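You operate a simulated robot arm through the tools that you are given. There is no shell and no other tool.

Carry out the task below with a simulated robot arm. There is one attempt and no reset: what you move stays moved.

## Task
Fit the blue gasket and the grey lid on the clamped box.
Fine: gasket first, the lid on top of it; tighten both lid screws; leave the box clamped.

Only the result counts: the job must be done as asked and must still hold three seconds after the hand-in. Knocking over, shifting, dropping, spilling or breaking anything else fails it. A push-on lid holds only when it is set on centred and level and pressed home; a screw cap is set on level and turned clockwise until tight.

## Robot
A 6-joint arm with a fingered hand, fixed in place. Base frame: the origin is at the foot of the arm, x ahead of it, y to its left, z up; the work surface is at about z = 850. Lengths are in mm, angles in degrees, forces in N, time in s.
With the tool pointing down near the work surface it reaches from about 300 to 700 mm from the base axis. Its first joint turns from -166.0 to 166.0 degrees. Payload 4 kg.
The tool frame sits at the grasp point between the pads (the TCP): z along the fingers, y along the line on which they close. The tips reach 22 mm beyond it. Largest opening 112 mm; the body of the gripper starts 60 mm behind the TCP. The gripper is a hand of 4 fingers: y runs from the thumb to the fingers, the wrist lies at [0, 0, -218] in the tool frame.
Orientation is told as [roll, pitch, yaw] about the base's x, y, z axes, in that order, counted from this pose: with the fingers straight down and closing along the base's y, the tool's x points along the base's -x, its y along +y and its z along -z.

## Interface
- The arm moves only by the tool play_rows. Its argument "deltas" is a list of rows, each a list of 6 numbers: the shift along the tool's x, y, z in mm, then the turn, a rotation vector about the tool's x, y, z in degrees. In form: [[dx, dy, dz, ax, ay, az], ...]. A call has 1 to 20 rows; each row shifts and turns the commanded pose from where the row before left it, along the tool's axes as they then stand. Rows are played at 5 a second. More than 50 mm and 8.6 degrees between two rows, and nothing of the call is played. Where a pose cannot be reached the arm comes as near as it can. A force on the tool above 40 N (or 10 N above the force at the start of the call, whichever is more), or a blocked arm, ends the call early, and 0.2 s more pass. In this call time passes only in rows, and 0.2 s behind the last. It gives the time, the measured TCP pose, the force on the tool (base axes), the opening and the grip force at its end, in the units of the frame above (readings bear some noise), with the torque about the TCP (base axes, N m) and any sound that the robot's microphone picked up.
- Cameras (640 x 400 px; columns grow to the right, rows downward): "scene" is fixed at [399.7, 502, 1607.6]; the picture's right is [-1.00, -0.05, 0.00], its down [-0.04, 0.92, -0.39] and it looks along [0.02, -0.39, -0.92] (base axes); focal length 336 px, centre (320, 200). "wrist" rides on the gripper at [69, 4, -83] in the tool frame; the picture's right is [-0.06, 1.00, 0.00], its down [-0.77, -0.05, -0.64] and it looks along [-0.64, -0.04, 0.77] (tool axes); focal length 243 px, centre (320, 200). There is no depth. A picture from a camera that has moved, and an enlarged one, comes with that camera's place and axes in the base frame and with its lens.
- camera(camera): a new picture of that camera. The clock stands still meanwhile.
- finger_targets(finger1, finger2, finger3, thumb_bend): sets how far each is bent, from 0 (flat) to 100 (curled in); at 30 the hand is open as for a grip, at 70 the pads meet at the TCP. One left out holds its place. A second passes; each finger stops where it meets its share of the squeeze, and holds until it gets a number again. It is the only way to open and close the hand. It gives what a move gives, with no picture; readings hold the bend of each and the force on the fingers (four entries, about 0 where the hand has none), thumb and palm.
- enlarge(camera, box): a new picture of the part [left, top, right, bottom] of that camera's present view, enlarged. The clock stands still meanwhile.
- sign_off(): hands the job in; it is judged then, once.

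Places have to be worked out from the pictures, the camera data and where the tool is seen. Open the gripper and draw the arm clear of the work before you hand the job in, unless the task says otherwise.

The tools are called after ">>>" as a command line: name --pt "numbers of a row" for each row, then --argument value for the rest, lists and objects as JSON in quotes. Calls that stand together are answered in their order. play_rows: Moves the arm, as the interface text tells. Its arguments: {"type":"object","properties":{"deltas":{"type":"array","items":{"type":"array","items":{"type":"number"}}}},"required":["deltas"]} The other tools are called the same way: finger_targets (finger1, finger2, finger3, thumb_bend) moves the fingers one by one; camera (camera) takes a picture; enlarge (camera, box) takes an enlarged picture of a part of a camera's view; sign_off () hands the job in.

At the start:

```text
clock: 0.0
tool_pos: [274.2, 260.5, 1234.6]
ee_rot: [0.1, 0.0, 0.0]
force: [-0.1, -0.1, 0.1]
wrist_torque: [-0.01, 0.04, 0.02]
gripper_width: 111.9
grip_force: 0.1
shape: jaw
bend: [30.0, 30.0, 30.0, 30.0]
finger forces: [0.1, 0.1, 0.0, 0.1, 0.0, 0.0]
```

scene: 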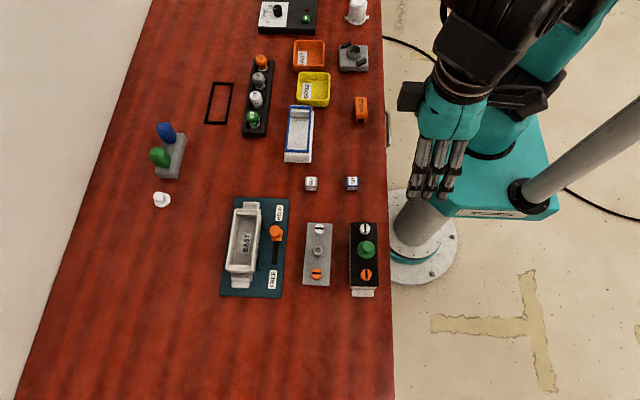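
wrist: 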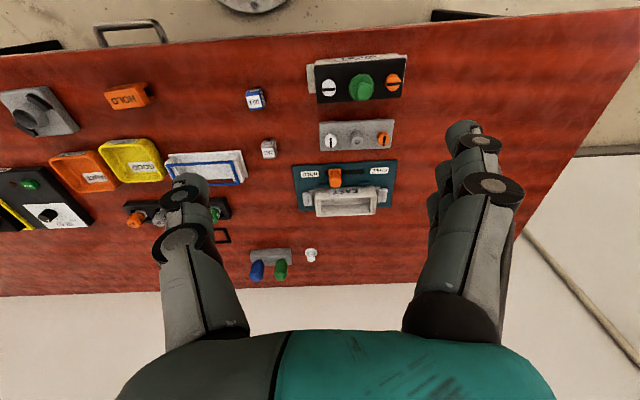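

I start by looking closely at the work area: the clamped box, the lids, the gaskets and the screws.

>>> enlarge --camera "scene" --box '[210, 180, 400, 300]'

>>> enlarge --camera "scene" --box '[190, 60, 380, 180]'

>>> enlarge --camera "wrist" --box '[220, 40, 420, 220]'

>>> enlarge --camera "scene" --box '[220, 0, 400, 110]'

```text
3.33 times, centred on (305, 240) of scene
camera zoom: at [399.7, 502.0, 1607.6], right [-1.0, -0.05, 0.0], down [-0.04, 0.92, -0.39], along [0.02, -0.39, -0.92], focal length 1121 px, centre (370, 67)
```

zoom: 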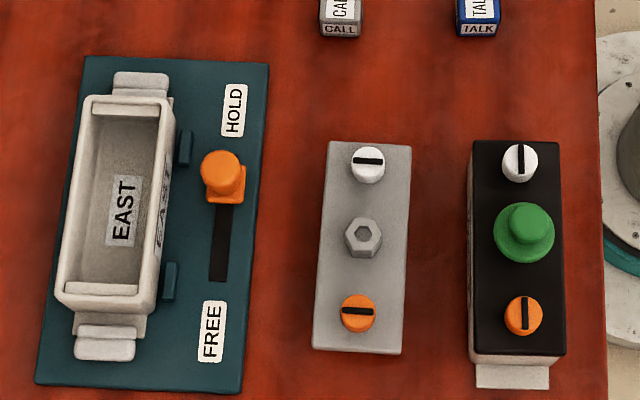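

```text
3.33 times, centred on (285, 120) of scene
camera zoom: at [399.7, 502.0, 1607.6], right [-1.0, -0.05, 0.0], down [-0.04, 0.92, -0.39], along [0.02, -0.39, -0.92], focal length 1121 px, centre (437, 467)
```

zoom: 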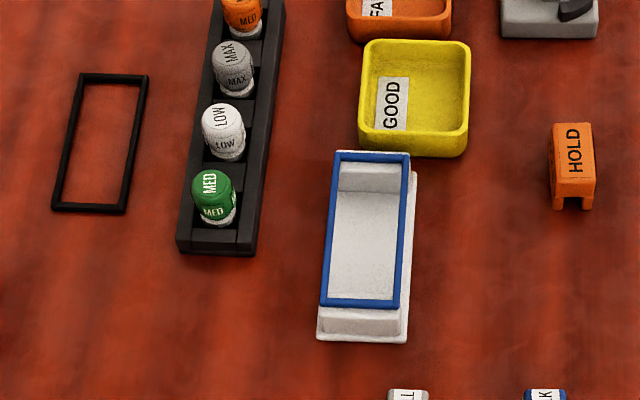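

```text
2.22 times, centred on (320, 130) of wrist
camera zoom: at [203.3, 264.5, 1316.8], right [0.06, 1.0, 0.0], down [0.77, -0.05, 0.64], along [0.64, -0.04, -0.77], focal length 539 px, centre (320, 356)
```

zoom: 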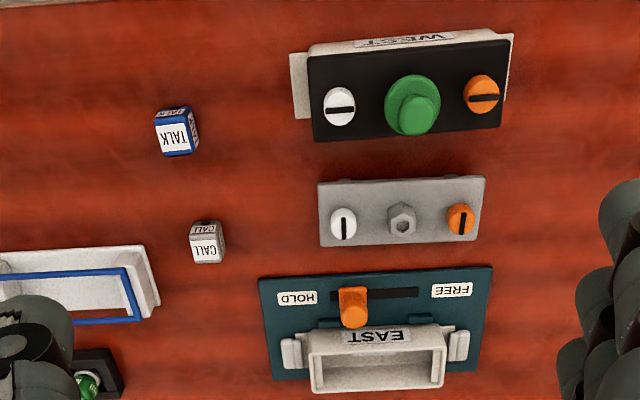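

```text
3.56 times, centred on (310, 55) of scene
camera zoom: at [399.7, 502.0, 1607.6], right [-1.0, -0.05, 0.0], down [-0.04, 0.92, -0.39], along [0.02, -0.39, -0.92], focal length 1195 px, centre (356, 716)
```

zoom: 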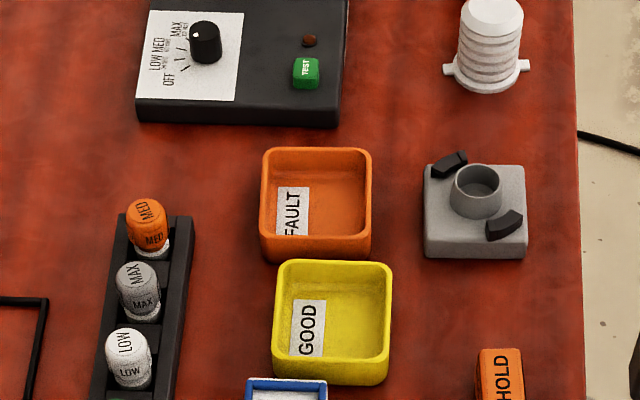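

Next I look at the stand with the blue and green handles and the small white thing.

>>> enlarge --camera "scene" --box '[125, 110, 215, 220]'

>>> enlarge --camera "wrist" --box '[220, 220, 340, 295]'

>>> enlarge --camera "scene" --box '[275, 95, 325, 170]'

>>> enlarge --camera "scene" --box '[215, 190, 295, 300]'

>>> enlarge --camera "scene" --box '[295, 210, 345, 295]'

```text
3.64 times, centred on (170, 165) of scene
camera zoom: at [399.7, 502.0, 1607.6], right [-1.0, -0.05, 0.0], down [-0.04, 0.92, -0.39], along [0.02, -0.39, -0.92], focal length 1222 px, centre (866, 327)
```

zoom: 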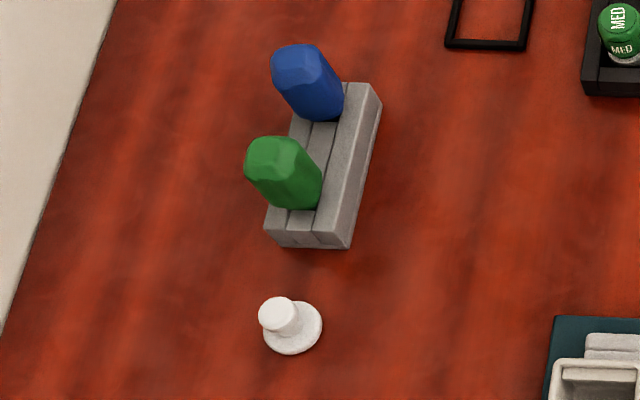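

```text
5.33 times, centred on (280, 258) of wrist
camera zoom: at [203.3, 264.5, 1316.8], right [0.06, 1.0, 0.0], down [0.77, -0.05, 0.64], along [0.64, -0.04, -0.77], focal length 1294 px, centre (533, -107)
```

zoom: 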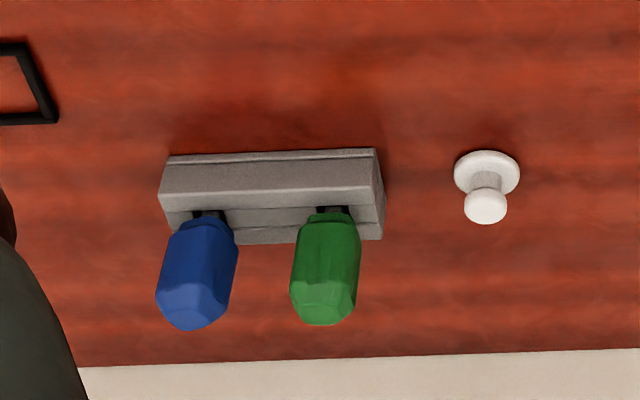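

```text
5.33 times, centred on (300, 132) of scene
camera zoom: at [399.7, 502.0, 1607.6], right [-1.0, -0.05, 0.0], down [-0.04, 0.92, -0.39], along [0.02, -0.39, -0.92], focal length 1793 px, centre (427, 560)
```

zoom: 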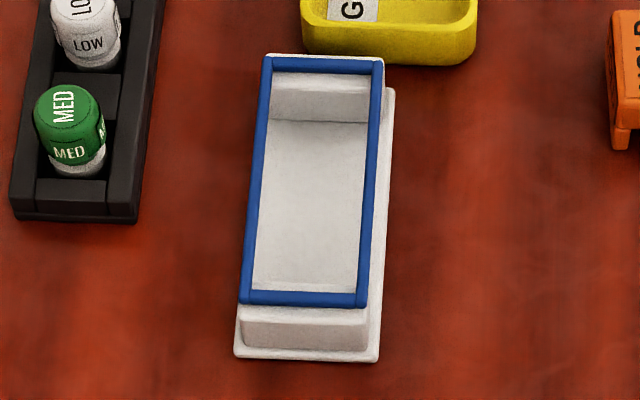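

```text
3.64 times, centred on (255, 245) of scene
camera zoom: at [399.7, 502.0, 1607.6], right [-1.0, -0.05, 0.0], down [-0.04, 0.92, -0.39], along [0.02, -0.39, -0.92], focal length 1222 px, centre (556, 36)
```

zoom: 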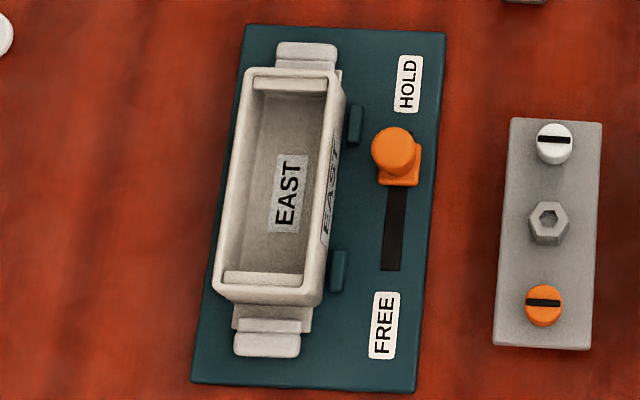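

```text
4.71 times, centred on (320, 252) of scene
camera zoom: at [399.7, 502.0, 1607.6], right [-1.0, -0.05, 0.0], down [-0.04, 0.92, -0.39], along [0.02, -0.39, -0.92], focal length 1582 px, centre (320, -47)
```

zoom: 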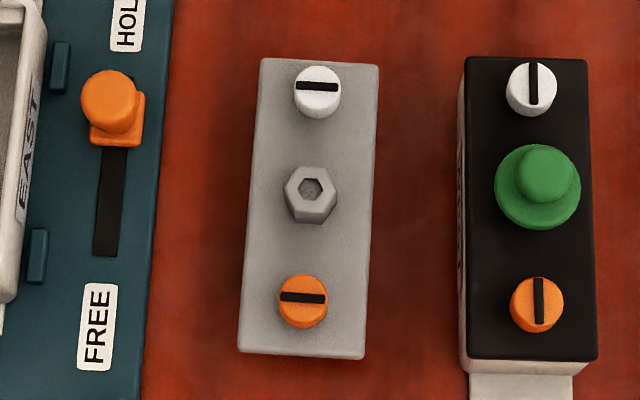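

The gasket frame lies on a white stand around (478, -4), the grey lid is around (414, 316) on the table, and the clamped EAST box is around (574, 304). All three are roughly 60 x 142 mm. I move above the gasket for a closer look.

>>> play_rows --pt "-20.4 -26.4 23.4 0 0 0" --pt "-20.4 -26.4 23.4 0 0 0" --pt "-20.4 -26.4 23.4 0 0 0" --pt "-20.4 -26.4 23.4 0 0 0" --pt "-20.4 -26.4 23.4 0 0 0" --pt "-20.4 -26.4 23.4 0 0 0" --pt "-20.4 -26.4 23.4 0 0 0" --pt "-20.4 -26.4 23.4 0 0 0" --pt "-20.4 -26.4 23.4 0 0 0" --pt "-20.4 -26.4 23.4 0 0 0"

>>> camera --camera "wrist"

>>> camera --camera "scene"

```text
clock: 2.2
tool_pos: [476.1, -3.3, 1000.7]
ee_rot: [-0.1, 0.0, 0.2]
force: [-0.2, -0.4, -1.1]
wrist_torque: [0.0, -0.01, 0.0]
gripper_width: 111.8
grip_force: 0.1
shape: jaw
bend: [30.0, 30.0, 30.0, 30.0]
finger forces: [0.0, 0.0, 0.0, 0.0, 0.0, 0.0]
```

```text
taken
camera wrist: at [406.6, 1.0, 1082.3], right [0.06, 1.0, 0.0], down [0.76, -0.05, 0.64], along [0.64, -0.04, -0.77], focal length 243 px, centre (320, 200)
```

wrist: 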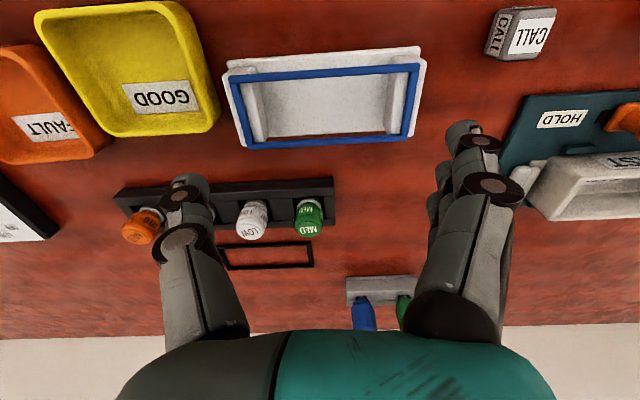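

```text
taken
```

scene: 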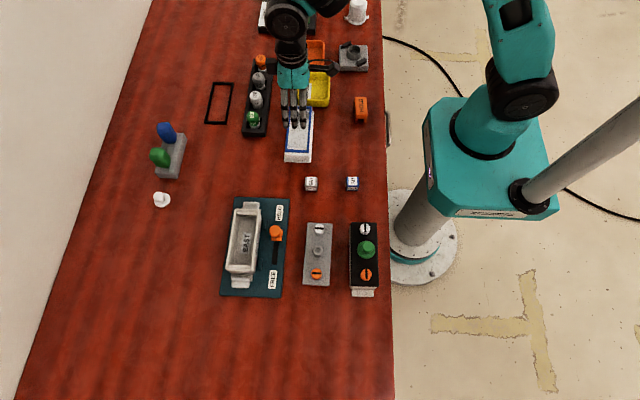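

I enlarge the gasket stand and the part of the EAST box in view.

>>> enlarge --camera "wrist" --box '[215, 35, 435, 165]'

>>> enlarge --camera "wrist" --box '[480, 80, 640, 230]'

>>> enlarge --camera "scene" --box '[250, 50, 350, 180]'

```text
2.91 times, centred on (325, 100) of wrist
camera zoom: at [406.6, 1.0, 1082.3], right [0.06, 1.0, 0.0], down [0.76, -0.05, 0.64], along [0.64, -0.04, -0.77], focal length 706 px, centre (306, 491)
```

zoom: 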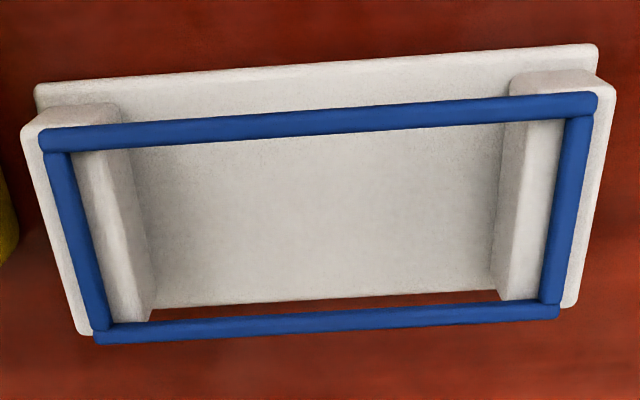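

```text
2.67 times, centred on (560, 155) of wrist
camera zoom: at [406.6, 1.0, 1082.3], right [0.06, 1.0, 0.0], down [0.76, -0.05, 0.64], along [0.64, -0.04, -0.77], focal length 647 px, centre (-320, 320)
```

zoom: 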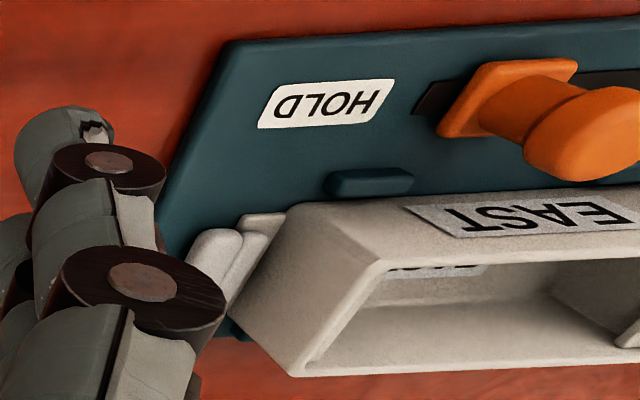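

```text
3.08 times, centred on (300, 115) of scene
camera zoom: at [399.7, 502.0, 1607.6], right [-1.0, -0.05, 0.0], down [-0.04, 0.92, -0.39], along [0.02, -0.39, -0.92], focal length 1034 px, centre (382, 462)
```

zoom: 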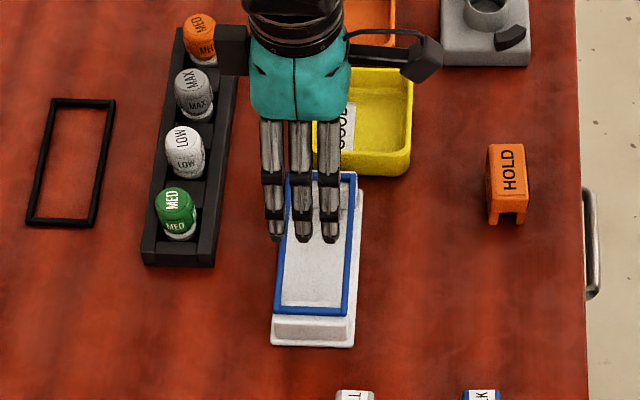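

The stand is a plate with two raised end blocks, so the gasket's long sides are free in the middle. Its centre is about (477, 0.5) with the top near z = 885. I turn the hand +90° about tool z, so the thumb is toward the robot and the three fingers are on the far side, and lower it a little.

>>> play_rows --pt "0 0 0 0 0 8.2" --pt "0 0 0 0 0 8.2" --pt "0 0 0 0 0 8.2" --pt "0 0 0 0 0 8.2" --pt "0 0 0 0 0 8.2" --pt "0 0 0 0 0 8.2" --pt "0 0 0 0 0 8.2" --pt "0 0 0 0 0 8.2" --pt "0 0 0 0 0 8.2" --pt "0 0 0 0 0 8.2" --pt "4 1 0 0 0 8.2" --pt "0 0 30 0 0 0" --pt "0 0 10 0 0 0"

>>> camera --camera "wrist"

>>> camera --camera "scene"

```text
clock: 5.0
tool_pos: [479.1, 1.8, 960.6]
ee_rot: [0.0, 0.0, -90.2]
force: [0.9, 0.0, -0.7]
wrist_torque: [-0.01, -0.04, 0.03]
gripper_width: 111.9
grip_force: 0.0
shape: jaw
bend: [30.0, 30.0, 30.0, 30.0]
finger forces: [0.1, 0.1, 0.1, 0.0, 0.1, 0.0]
```

```text
taken
camera wrist: at [481.9, 71.2, 1043.5], right [1.0, -0.07, 0.0], down [-0.05, -0.77, 0.64], along [-0.04, -0.64, -0.77], focal length 243 px, centre (320, 200)
```

wrist: 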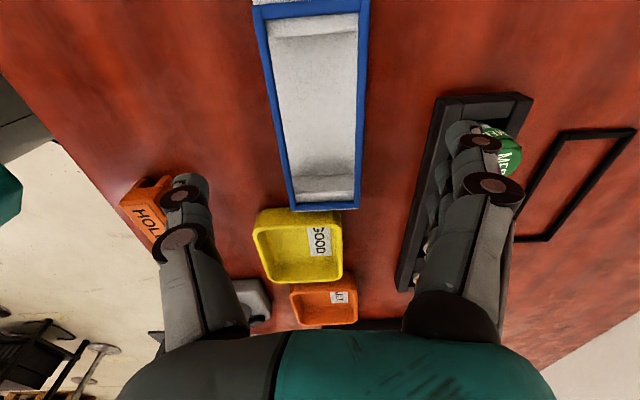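

```text
taken
```

scene: 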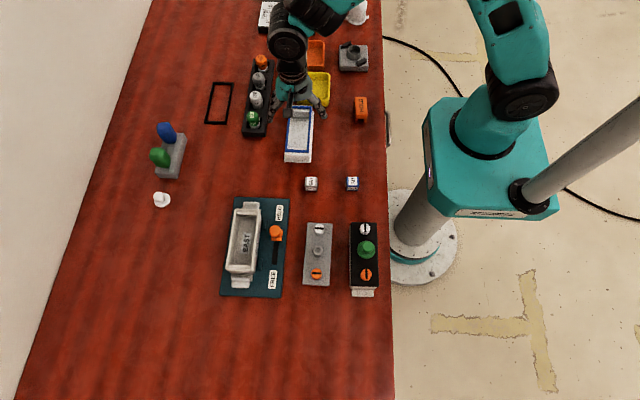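

The thumb is on the robot side and clears the rack. I half-close the fingers to about 80 mm for clearance and then view the gasket enlarged.

>>> finger_targets --finger1 42 --finger2 42 --finger3 42 --thumb_bend 42

>>> enlarge --camera "wrist" --box '[120, 0, 520, 250]'

>>> enlarge --camera "scene" --box '[230, 40, 350, 170]'

```text
clock: 6.0
tool_pos: [478.4, 1.4, 961.1]
ee_rot: [0.1, 0.0, -90.2]
force: [-0.1, -0.4, 0.8]
wrist_torque: [0.01, -0.02, -0.01]
gripper_width: 81.0
grip_force: 0.0
shape: fingers
bend: [42.0, 42.0, 42.0, 42.0]
finger forces: [0.0, 0.0, 0.0, 0.0, 0.0, 0.0]
```

```text
1.60 times, centred on (320, 125) of wrist
camera zoom: at [481.9, 71.1, 1043.6], right [1.0, -0.07, 0.0], down [-0.05, -0.77, 0.64], along [-0.04, -0.64, -0.77], focal length 388 px, centre (320, 320)
```

zoom: 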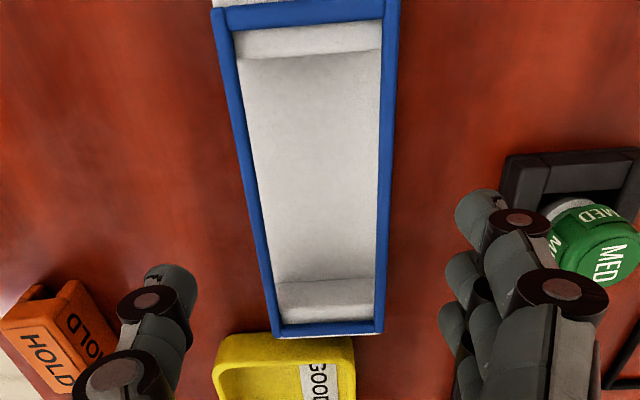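

```text
3.08 times, centred on (290, 105) of scene
camera zoom: at [399.7, 502.0, 1607.6], right [-1.0, -0.05, 0.0], down [-0.04, 0.92, -0.39], along [0.02, -0.39, -0.92], focal length 1034 px, centre (412, 492)
```

zoom: 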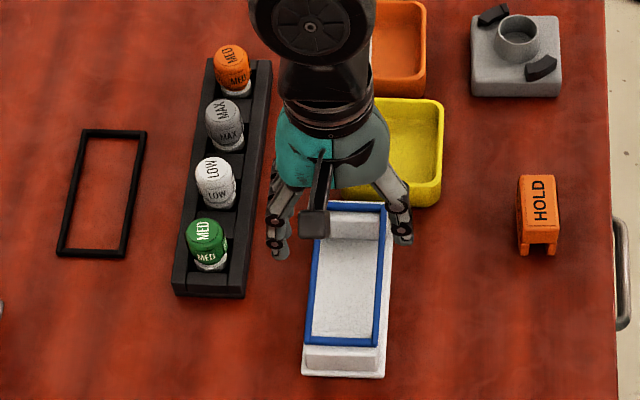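

The gasket is at about (477.1, -0.9), 59 mm wide, with yaw near 0. I centre on it, offset +6 mm in y so the thumb will later clear the clamp knob, and go down to z ≈ 889.

>>> play_rows --pt "4 -1.3 10 0 0 -0.2" --pt "0 0 20 0 0 0" --pt "0 0 20 0 0 0" --pt "0 0 14 0 0 0" --pt "0 0 8 0 0 0"

>>> camera --camera "wrist"

>>> enlarge --camera "scene" --box '[250, 50, 350, 170]'

```text
clock: 7.2
tool_pos: [476.8, 6.1, 886.4]
ee_rot: [-0.1, 0.0, -90.1]
force: [-0.5, -0.2, -0.3]
wrist_torque: [0.02, -0.01, -0.03]
gripper_width: 80.7
grip_force: 0.0
shape: fingers
bend: [42.0, 42.0, 42.0, 42.0]
finger forces: [0.0, 0.0, 0.0, 0.0, 0.0, 0.1]
```

```text
taken
camera wrist: at [479.9, 75.0, 970.4], right [1.0, -0.06, 0.0], down [-0.05, -0.77, 0.64], along [-0.04, -0.64, -0.77], focal length 243 px, centre (320, 200)
```

wrist: 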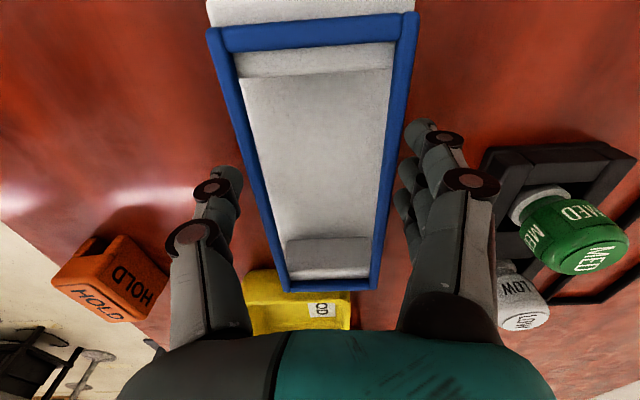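

```text
3.33 times, centred on (300, 110) of scene
camera zoom: at [399.7, 502.0, 1607.6], right [-1.0, -0.05, 0.0], down [-0.04, 0.92, -0.39], along [0.02, -0.39, -0.92], focal length 1121 px, centre (387, 500)
```

zoom: 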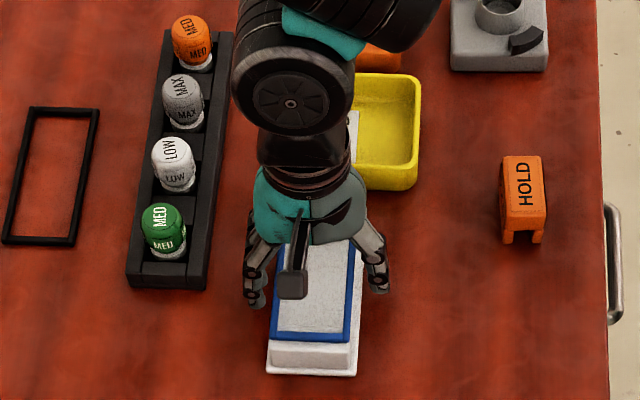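

The gasket top is at z ≈ 887, right at the TCP level. I close in steps: first to just short of contact, then to a grip.

>>> finger_targets --finger1 48 --finger2 48 --finger3 48 --thumb_bend 48

>>> enlarge --camera "wrist" --box '[160, 100, 480, 300]'

```text
clock: 8.2
tool_pos: [477.3, 5.4, 887.5]
ee_rot: [0.0, 0.0, -89.9]
force: [-0.2, 0.1, -0.8]
wrist_torque: [0.02, 0.05, 0.01]
gripper_width: 64.1
grip_force: 0.0
shape: fingers
bend: [48.0, 48.0, 48.0, 48.0]
finger forces: [0.1, 0.0, 0.1, 0.1, 0.0, 0.0]
```

```text
2.00 times, centred on (320, 200) of wrist
camera zoom: at [480.0, 75.0, 970.8], right [1.0, -0.06, 0.0], down [-0.05, -0.77, 0.64], along [-0.04, -0.64, -0.77], focal length 485 px, centre (320, 200)
```

zoom: 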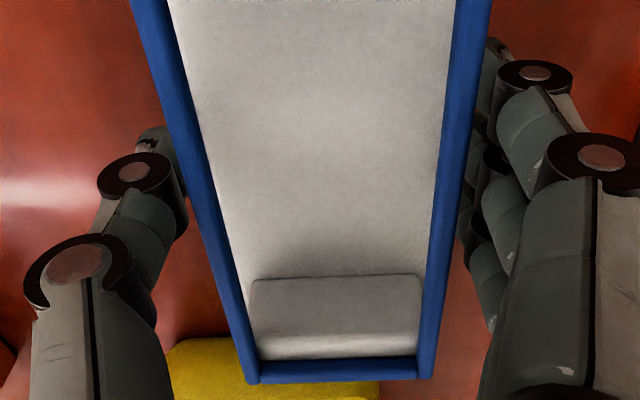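

Opening 64 mm with both sides about to touch. I close to a grip on the 59 mm gasket.

>>> finger_targets --finger1 53 --finger2 53 --finger3 53 --thumb_bend 53

>>> camera --camera "wrist"

```text
clock: 9.2
tool_pos: [477.1, 5.0, 888.1]
ee_rot: [0.2, 0.0, -90.0]
force: [0.7, 0.0, 0.5]
wrist_torque: [0.04, 0.0, 0.01]
gripper_width: 52.6
grip_force: 1.8
shape: fingers
bend: [52.0, 52.0, 52.0, 52.0]
finger forces: [0.7, 0.7, 0.7, 0.0, 1.8, 0.0]
```

```text
taken
camera wrist: at [480.0, 75.0, 970.8], right [1.0, -0.06, 0.0], down [-0.05, -0.77, 0.64], along [-0.04, -0.64, -0.77], focal length 243 px, centre (320, 200)
```

wrist: 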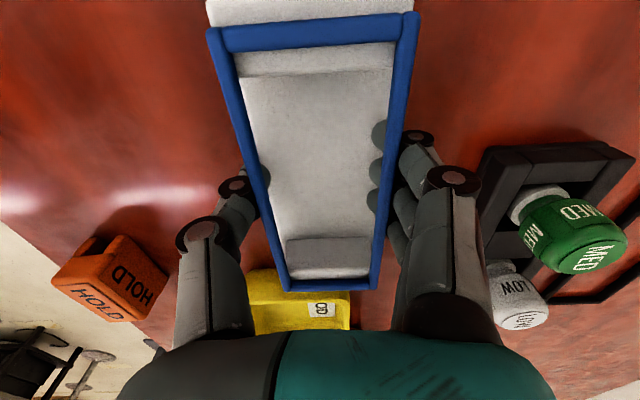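

The tips curl under the frame at this height and would hit the box rim on placing. I open slightly, rise 13 mm, and take the gasket with just the fingertips.

>>> finger_targets --finger1 44 --finger2 44 --finger3 44 --thumb_bend 44

>>> play_rows --pt "0 0 -6 0 0 0" --pt "0 0 -6.5 0 0 0"

>>> finger_targets --finger1 49 --finger2 49 --finger3 49 --thumb_bend 49

>>> enlarge --camera "wrist" --box '[160, 60, 480, 260]'

```text
clock: 10.2
tool_pos: [476.9, 5.6, 887.5]
ee_rot: [0.1, 0.0, -90.1]
force: [0.1, 0.9, -0.1]
wrist_torque: [0.02, 0.01, 0.01]
gripper_width: 73.6
grip_force: 0.0
shape: fingers
bend: [44.0, 44.0, 44.0, 44.0]
finger forces: [0.0, 0.0, 0.0, 0.1, 0.1, 0.0]
```

```text
clock: 10.8
tool_pos: [478.8, 4.9, 900.4]
ee_rot: [0.0, 0.0, -90.1]
force: [0.0, 0.4, -0.4]
wrist_torque: [-0.01, -0.01, 0.0]
gripper_width: 73.7
grip_force: 0.3
shape: fingers
bend: [44.0, 44.0, 44.0, 44.0]
finger forces: [0.1, 0.0, 0.1, 0.0, 0.1, 0.1]
```

```text
clock: 11.8
tool_pos: [478.4, 4.6, 900.5]
ee_rot: [0.1, 0.0, -90.1]
force: [0.2, 1.1, -0.2]
wrist_torque: [-0.02, 0.03, 0.02]
gripper_width: 61.3
grip_force: 0.1
shape: fingers
bend: [49.0, 49.0, 49.0, 49.0]
finger forces: [0.1, 0.2, 0.1, 0.0, 0.0, 0.0]
```

```text
2.00 times, centred on (320, 160) of wrist
camera zoom: at [480.9, 73.9, 983.6], right [1.0, -0.06, 0.0], down [-0.05, -0.77, 0.64], along [-0.04, -0.64, -0.77], focal length 485 px, centre (320, 280)
```

zoom: 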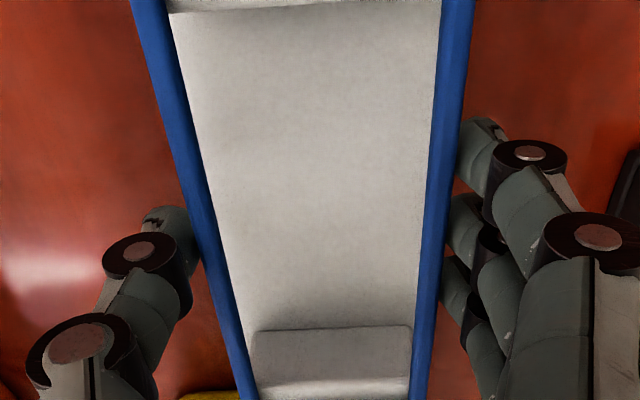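

The tips are just about at the gasket. I close a little more.

>>> finger_targets --finger1 53 --finger2 53 --finger3 53 --thumb_bend 53

>>> enlarge --camera "wrist" --box '[160, 60, 480, 260]'

```text
clock: 12.8
tool_pos: [476.9, 4.1, 899.8]
ee_rot: [0.0, 0.0, -89.9]
force: [-0.1, 1.1, 0.1]
wrist_torque: [0.01, -0.01, -0.01]
gripper_width: 57.9
grip_force: 4.1
shape: fingers
bend: [51.0, 51.0, 51.0, 51.0]
finger forces: [1.4, 1.3, 1.3, 0.0, 4.0, 0.1]
```

```text
2.00 times, centred on (320, 160) of wrist
camera zoom: at [480.9, 73.9, 983.6], right [1.0, -0.06, 0.0], down [-0.05, -0.77, 0.64], along [-0.04, -0.64, -0.77], focal length 485 px, centre (320, 280)
```

zoom: 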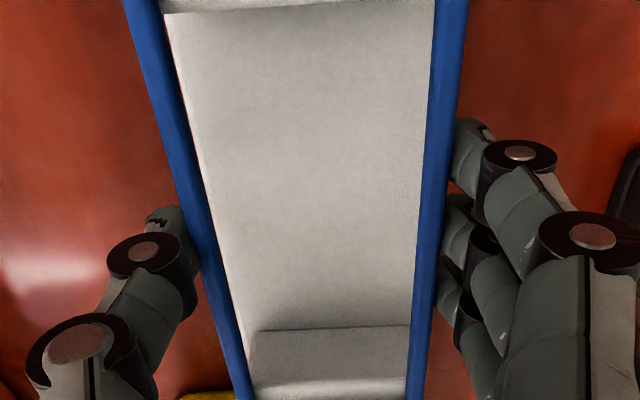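

A firm light grip of 4 N. I lift straight up and check that the gasket comes along level.

>>> play_rows --pt "0 0 -5 0 0 0" --pt "0 0 -10 0 0 0" --pt "0 0 -15 0 0 0" --pt "0 0 -20 0 0 0" --pt "0 0 -20 0 0 0"

>>> camera --camera "wrist"

>>> enlarge --camera "scene" --box '[250, 50, 350, 170]'

```text
clock: 14.0
tool_pos: [476.2, 3.8, 970.1]
ee_rot: [0.0, -0.1, -90.0]
force: [-0.9, 0.7, -0.7]
wrist_torque: [-0.01, -0.01, -0.03]
gripper_width: 57.8
grip_force: 3.9
shape: fingers
bend: [51.0, 51.0, 51.0, 51.0]
finger forces: [1.3, 1.3, 1.3, 0.0, 4.0, 0.0]
```

```text
taken
camera wrist: at [479.5, 73.7, 1053.2], right [1.0, -0.06, 0.0], down [-0.05, -0.77, 0.64], along [-0.04, -0.64, -0.77], focal length 243 px, centre (320, 200)
```

wrist: 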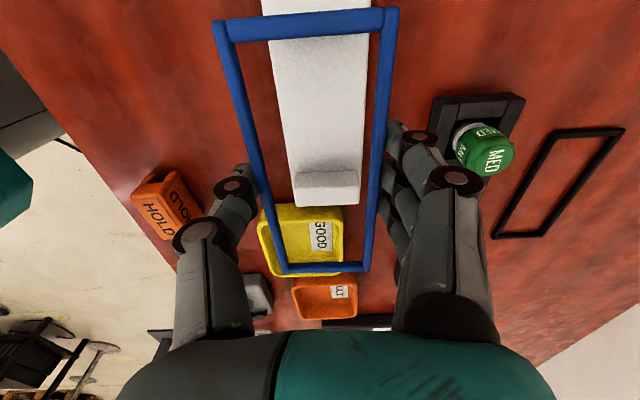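

```text
3.33 times, centred on (300, 110) of scene
camera zoom: at [399.7, 502.0, 1607.6], right [-1.0, -0.05, 0.0], down [-0.04, 0.92, -0.39], along [0.02, -0.39, -0.92], focal length 1121 px, centre (387, 500)
```

zoom: 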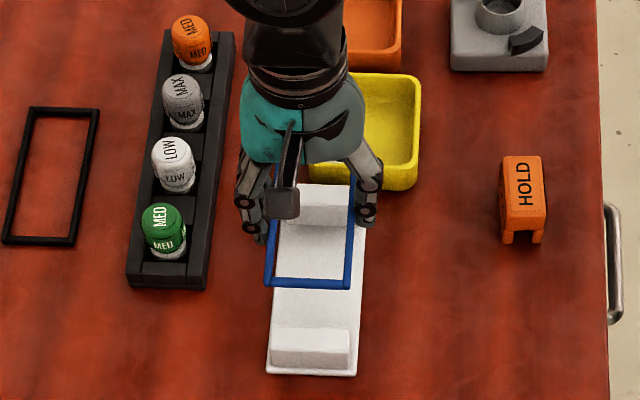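

The gasket is held level with its centre about (-1.5, -5.6) mm from the TCP. I carry it at z ≈ 980 to over the EAST box and look.

>>> play_rows --pt "20 6 -5 0 0 0" --pt "34 12 -5 0 0 0" --pt "38 12 0 0 0 0" --pt "38 12 0 0 0 0" --pt "38 12 0 0 0 0" --pt "38 12 0 0 0 0" --pt "38 12 0 0 0 0" --pt "34 12 0 0 0 0" --pt "28 9 0 0 0 0" --pt "0 0 0 0 0 0"

>>> camera --camera "wrist"

>>> enlarge --camera "scene" --box '[190, 160, 350, 310]'

```text
clock: 16.2
tool_pos: [575.6, 311.8, 980.5]
ee_rot: [-0.1, 0.1, -89.9]
force: [0.4, -0.7, -0.8]
wrist_torque: [-0.01, 0.06, -0.01]
gripper_width: 57.3
grip_force: 4.4
shape: fingers
bend: [51.0, 51.0, 51.0, 51.0]
finger forces: [1.3, 1.2, 1.1, 0.1, 3.9, 0.1]
```

```text
taken
camera wrist: at [579.1, 381.0, 1063.7], right [1.0, -0.06, 0.0], down [-0.05, -0.77, 0.64], along [-0.04, -0.64, -0.77], focal length 243 px, centre (320, 200)
```

wrist: 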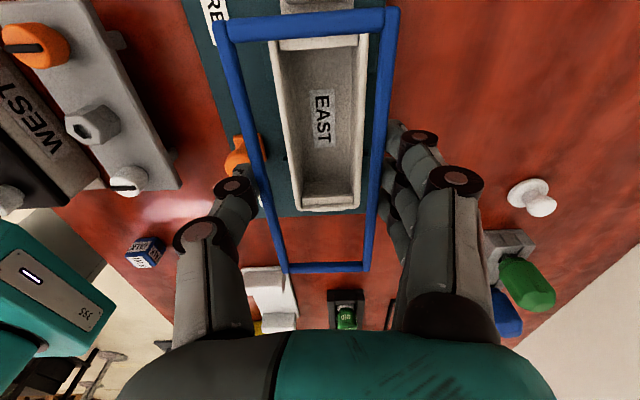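

```text
2.67 times, centred on (270, 235) of scene
camera zoom: at [399.7, 502.0, 1607.6], right [-1.0, -0.05, 0.0], down [-0.04, 0.92, -0.39], along [0.02, -0.39, -0.92], focal length 896 px, centre (453, 107)
```

zoom: 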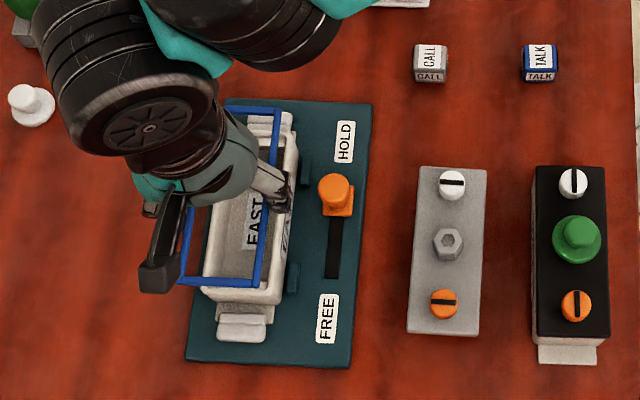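

I enlarge the wrist view to measure the rim of the EAST box and the knob.

>>> enlarge --camera "wrist" --box '[180, 0, 460, 175]'

>>> enlarge --camera "wrist" --box '[220, 110, 440, 285]'

```text
2.29 times, centred on (320, 88) of wrist
camera zoom: at [579.1, 381.0, 1063.7], right [1.0, -0.06, 0.0], down [-0.05, -0.77, 0.64], along [-0.04, -0.64, -0.77], focal length 555 px, centre (320, 457)
```

zoom: 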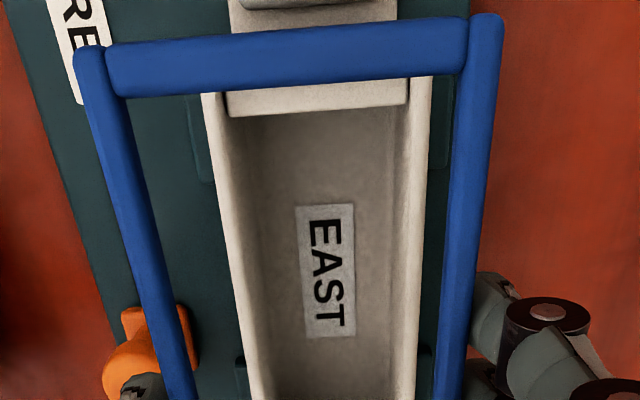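

```text
2.29 times, centred on (330, 198) of wrist
camera zoom: at [579.1, 381.0, 1063.7], right [1.0, -0.06, 0.0], down [-0.05, -0.77, 0.64], along [-0.04, -0.64, -0.77], focal length 555 px, centre (297, 206)
```

zoom: 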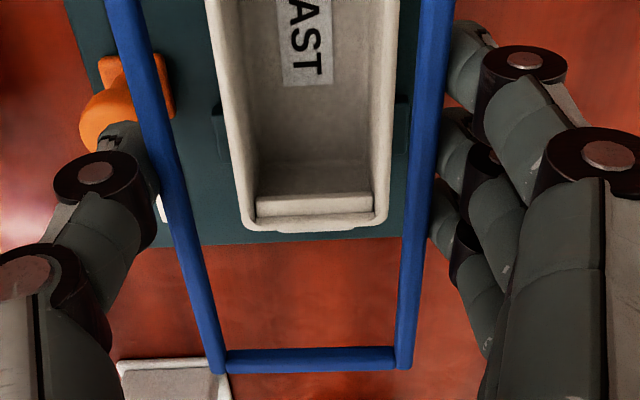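

The rim is at z ≈ 897 and centred near (577, 302.4) in the wrist view. The gasket needs about +3.5 mm in x and -4 mm in y. I shift and descend to about 15 mm above the rim.

>>> play_rows --pt "-2 1.75 5 0 0 0" --pt "-2 1.75 15 0 0 0" --pt "0 0 15 0 0 0" --pt "0 0 12 0 0 0" --pt "0 0 0 0 0 0"

>>> enlarge --camera "wrist" --box '[160, 0, 480, 200]'

>>> enlarge --camera "wrist" --box '[220, 110, 440, 285]'

>>> enlarge --camera "scene" --box '[210, 180, 310, 310]'

```text
clock: 17.4
tool_pos: [580.4, 306.0, 932.8]
ee_rot: [-0.1, 0.0, -90.0]
force: [0.0, 0.1, 0.0]
wrist_torque: [0.01, 0.0, -0.02]
gripper_width: 57.4
grip_force: 3.4
shape: fingers
bend: [51.0, 51.0, 51.0, 51.0]
finger forces: [1.2, 1.2, 1.1, 0.0, 3.9, 0.0]
```

```text
2.00 times, centred on (320, 100) of wrist
camera zoom: at [583.6, 375.7, 1015.2], right [1.0, -0.06, 0.0], down [-0.05, -0.77, 0.64], along [-0.04, -0.64, -0.77], focal length 485 px, centre (320, 400)
```

zoom: 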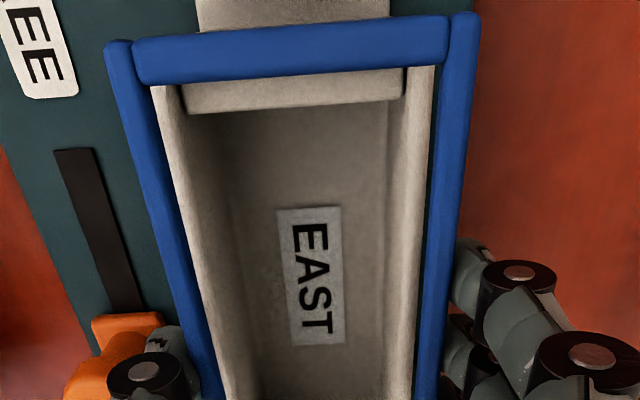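

```text
2.29 times, centred on (330, 198) of wrist
camera zoom: at [583.6, 375.7, 1015.2], right [1.0, -0.06, 0.0], down [-0.05, -0.77, 0.64], along [-0.04, -0.64, -0.77], focal length 555 px, centre (297, 206)
```

zoom: 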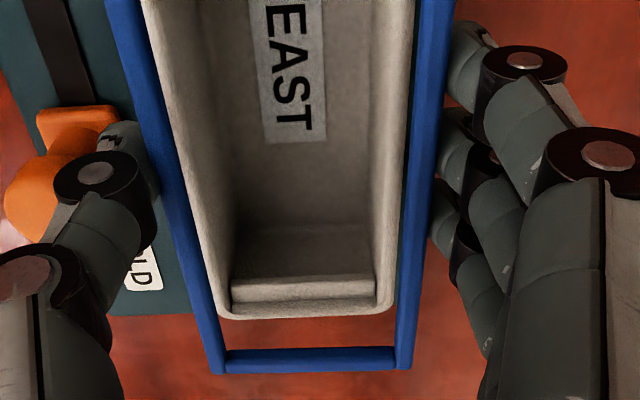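

```text
3.08 times, centred on (260, 245) of scene
camera zoom: at [399.7, 502.0, 1607.6], right [-1.0, -0.05, 0.0], down [-0.04, 0.92, -0.39], along [0.02, -0.39, -0.92], focal length 1034 px, centre (505, 62)
```

zoom: 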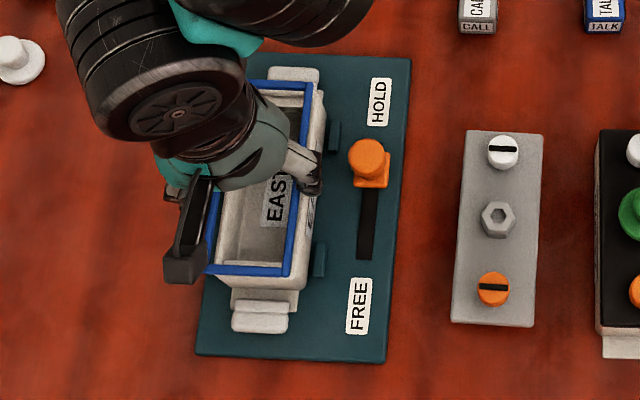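

The alignment looks good: the far edges of rim and gasket agree within about 1 mm. I lower 9 mm more and check again close to contact.

>>> play_rows --pt "0 0 5 0 0 0" --pt "0 0 4 0 0 0" --pt "0 0 0 0 0 0"

>>> enlarge --camera "wrist" --box '[160, 0, 480, 200]'

>>> enlarge --camera "wrist" --box '[220, 110, 440, 285]'

>>> enlarge --camera "scene" --box '[215, 190, 285, 300]'

```text
clock: 18.2
tool_pos: [580.5, 306.9, 923.3]
ee_rot: [0.0, 0.0, -89.9]
force: [-1.0, 0.4, 0.4]
wrist_torque: [0.01, 0.02, 0.03]
gripper_width: 57.5
grip_force: 3.7
shape: fingers
bend: [51.0, 51.0, 51.0, 51.0]
finger forces: [1.2, 1.2, 1.2, 0.0, 4.2, 0.0]
```

```text
2.00 times, centred on (320, 100) of wrist
camera zoom: at [583.5, 375.5, 1006.5], right [1.0, -0.06, 0.0], down [-0.05, -0.77, 0.64], along [-0.04, -0.64, -0.77], focal length 485 px, centre (320, 400)
```

zoom: 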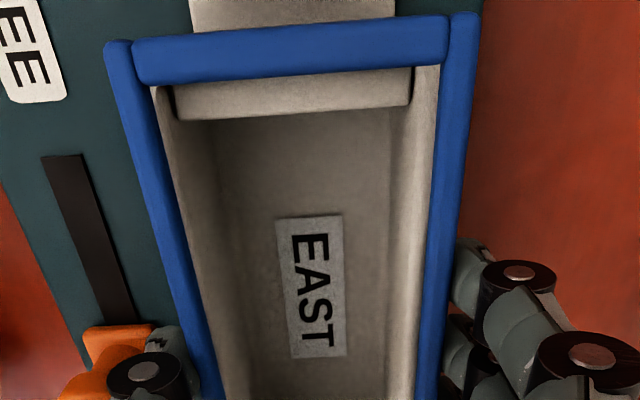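

```text
2.29 times, centred on (330, 198) of wrist
camera zoom: at [583.5, 375.5, 1006.5], right [1.0, -0.06, 0.0], down [-0.05, -0.77, 0.64], along [-0.04, -0.64, -0.77], focal length 555 px, centre (297, 206)
```

zoom: 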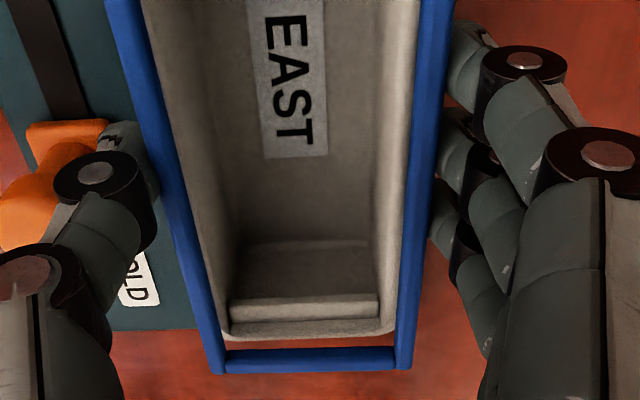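

```text
3.64 times, centred on (250, 245) of scene
camera zoom: at [399.7, 502.0, 1607.6], right [-1.0, -0.05, 0.0], down [-0.04, 0.92, -0.39], along [0.02, -0.39, -0.92], focal length 1222 px, centre (574, 36)
```

zoom: 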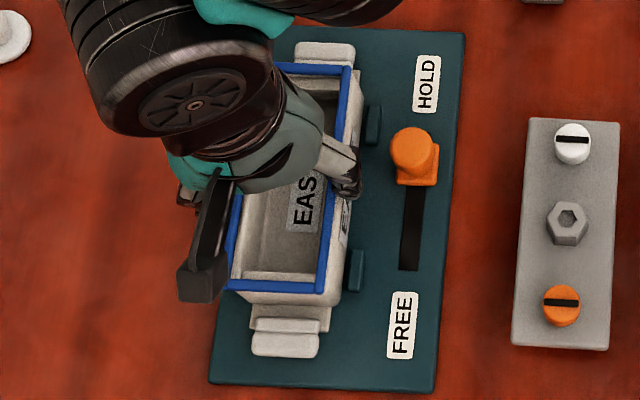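

Still about 6 mm of gap, and alignment is within 1 mm. I lower in small steps and watch the force.

>>> play_rows --pt "0 0 2 0 0 0" --pt "0 0 2 0 0 0" --pt "0 0 0 0 0 0"

>>> enlarge --camera "wrist" --box '[160, 0, 480, 200]'

>>> enlarge --camera "wrist" --box '[220, 110, 440, 285]'

>>> enlarge --camera "scene" --box '[225, 220, 285, 290]'

```text
clock: 19.0
tool_pos: [580.3, 307.2, 919.8]
ee_rot: [0.0, 0.0, -90.1]
force: [-0.3, -0.3, 0.4]
wrist_torque: [0.01, 0.03, 0.01]
gripper_width: 57.2
grip_force: 3.5
shape: fingers
bend: [51.0, 51.0, 51.0, 51.0]
finger forces: [1.1, 1.1, 1.1, 0.0, 4.1, 0.0]
```

```text
2.00 times, centred on (320, 100) of wrist
camera zoom: at [583.1, 376.2, 1002.9], right [1.0, -0.06, 0.0], down [-0.05, -0.77, 0.64], along [-0.04, -0.64, -0.77], focal length 485 px, centre (320, 400)
```

zoom: 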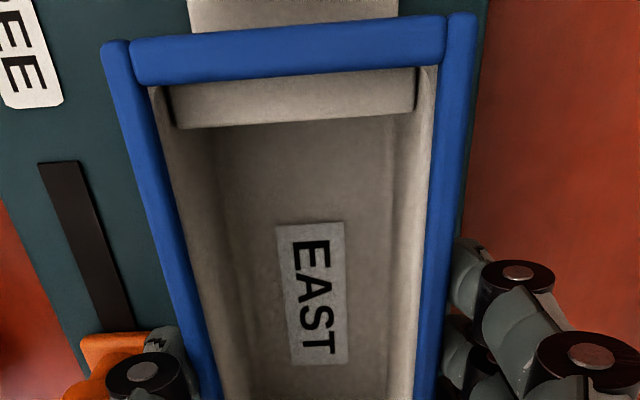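

```text
2.29 times, centred on (330, 198) of wrist
camera zoom: at [583.1, 376.2, 1002.9], right [1.0, -0.06, 0.0], down [-0.05, -0.77, 0.64], along [-0.04, -0.64, -0.77], focal length 555 px, centre (297, 206)
```

zoom: 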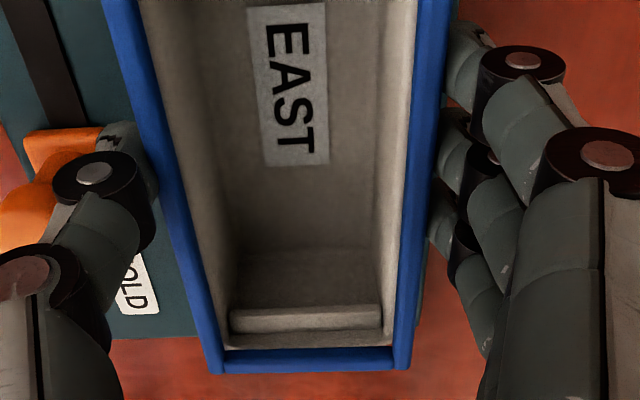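

```text
5.71 times, centred on (255, 255) of scene
camera zoom: at [399.7, 502.0, 1607.6], right [-1.0, -0.05, 0.0], down [-0.04, 0.92, -0.39], along [0.02, -0.39, -0.92], focal length 1921 px, centre (691, -114)
```

zoom: 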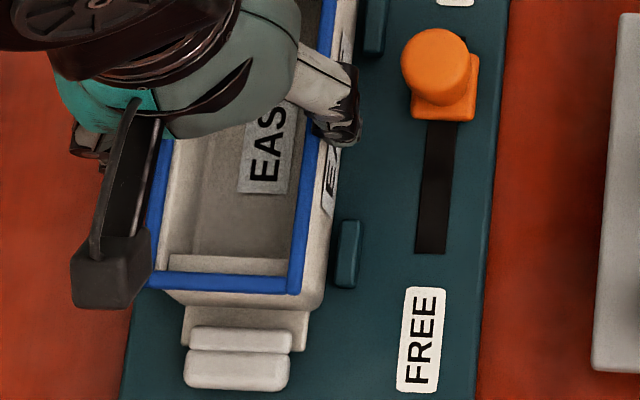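

A light sliver has appeared right of the gasket's far edge, and the gasket moved about 1 mm in view. I look closer before going on.

>>> enlarge --camera "wrist" --box '[360, 110, 440, 180]'

>>> enlarge --camera "wrist" --box '[290, 200, 390, 280]'

>>> enlarge --camera "wrist" --box '[210, 100, 310, 180]'

>>> enlarge --camera "scene" --box '[230, 195, 275, 240]'

```text
5.71 times, centred on (400, 145) of wrist
camera zoom: at [583.1, 376.2, 1002.9], right [1.0, -0.06, 0.0], down [-0.05, -0.77, 0.64], along [-0.04, -0.64, -0.77], focal length 1386 px, centre (-137, 514)
```

zoom: 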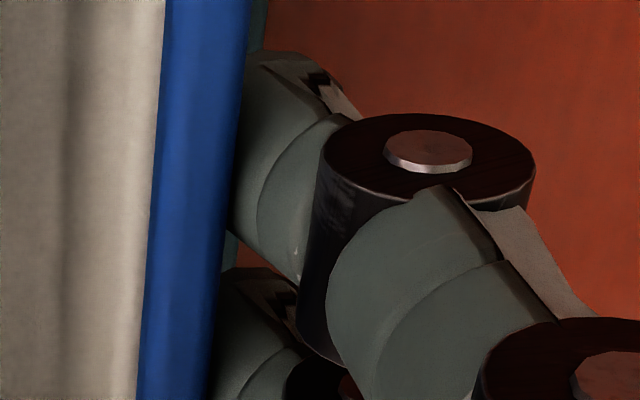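

```text
5.00 times, centred on (340, 240) of wrist
camera zoom: at [583.1, 376.2, 1002.9], right [1.0, -0.06, 0.0], down [-0.05, -0.77, 0.64], along [-0.04, -0.64, -0.77], focal length 1213 px, centre (220, 0)
```

zoom: 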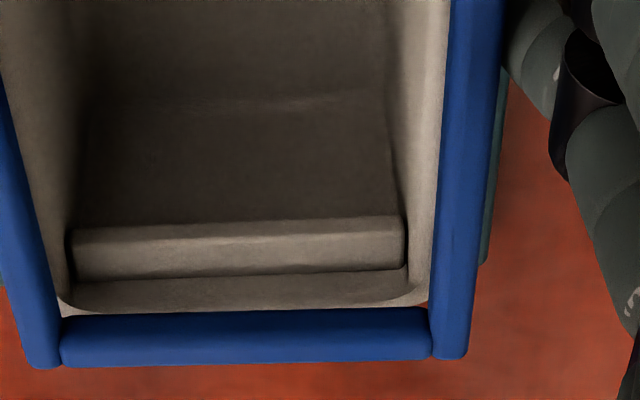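

```text
5.00 times, centred on (260, 140) of wrist
camera zoom: at [583.1, 376.2, 1002.9], right [1.0, -0.06, 0.0], down [-0.05, -0.77, 0.64], along [-0.04, -0.64, -0.77], focal length 1213 px, centre (620, 500)
```

zoom: 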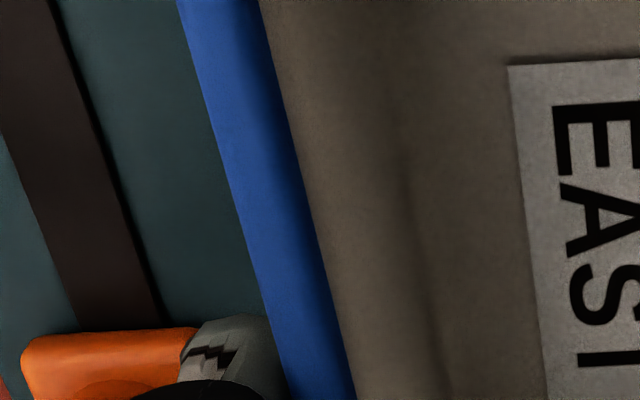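

```text
8.89 times, centred on (252, 218) of scene
camera zoom: at [399.7, 502.0, 1607.6], right [-1.0, -0.05, 0.0], down [-0.04, 0.92, -0.39], along [0.02, -0.39, -0.92], focal length 2988 px, centre (920, 44)
```

zoom: 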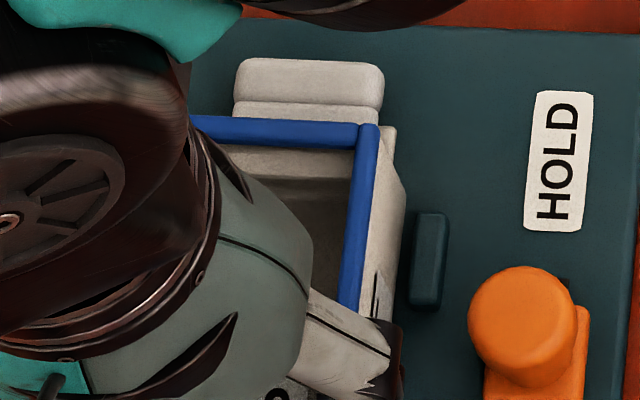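

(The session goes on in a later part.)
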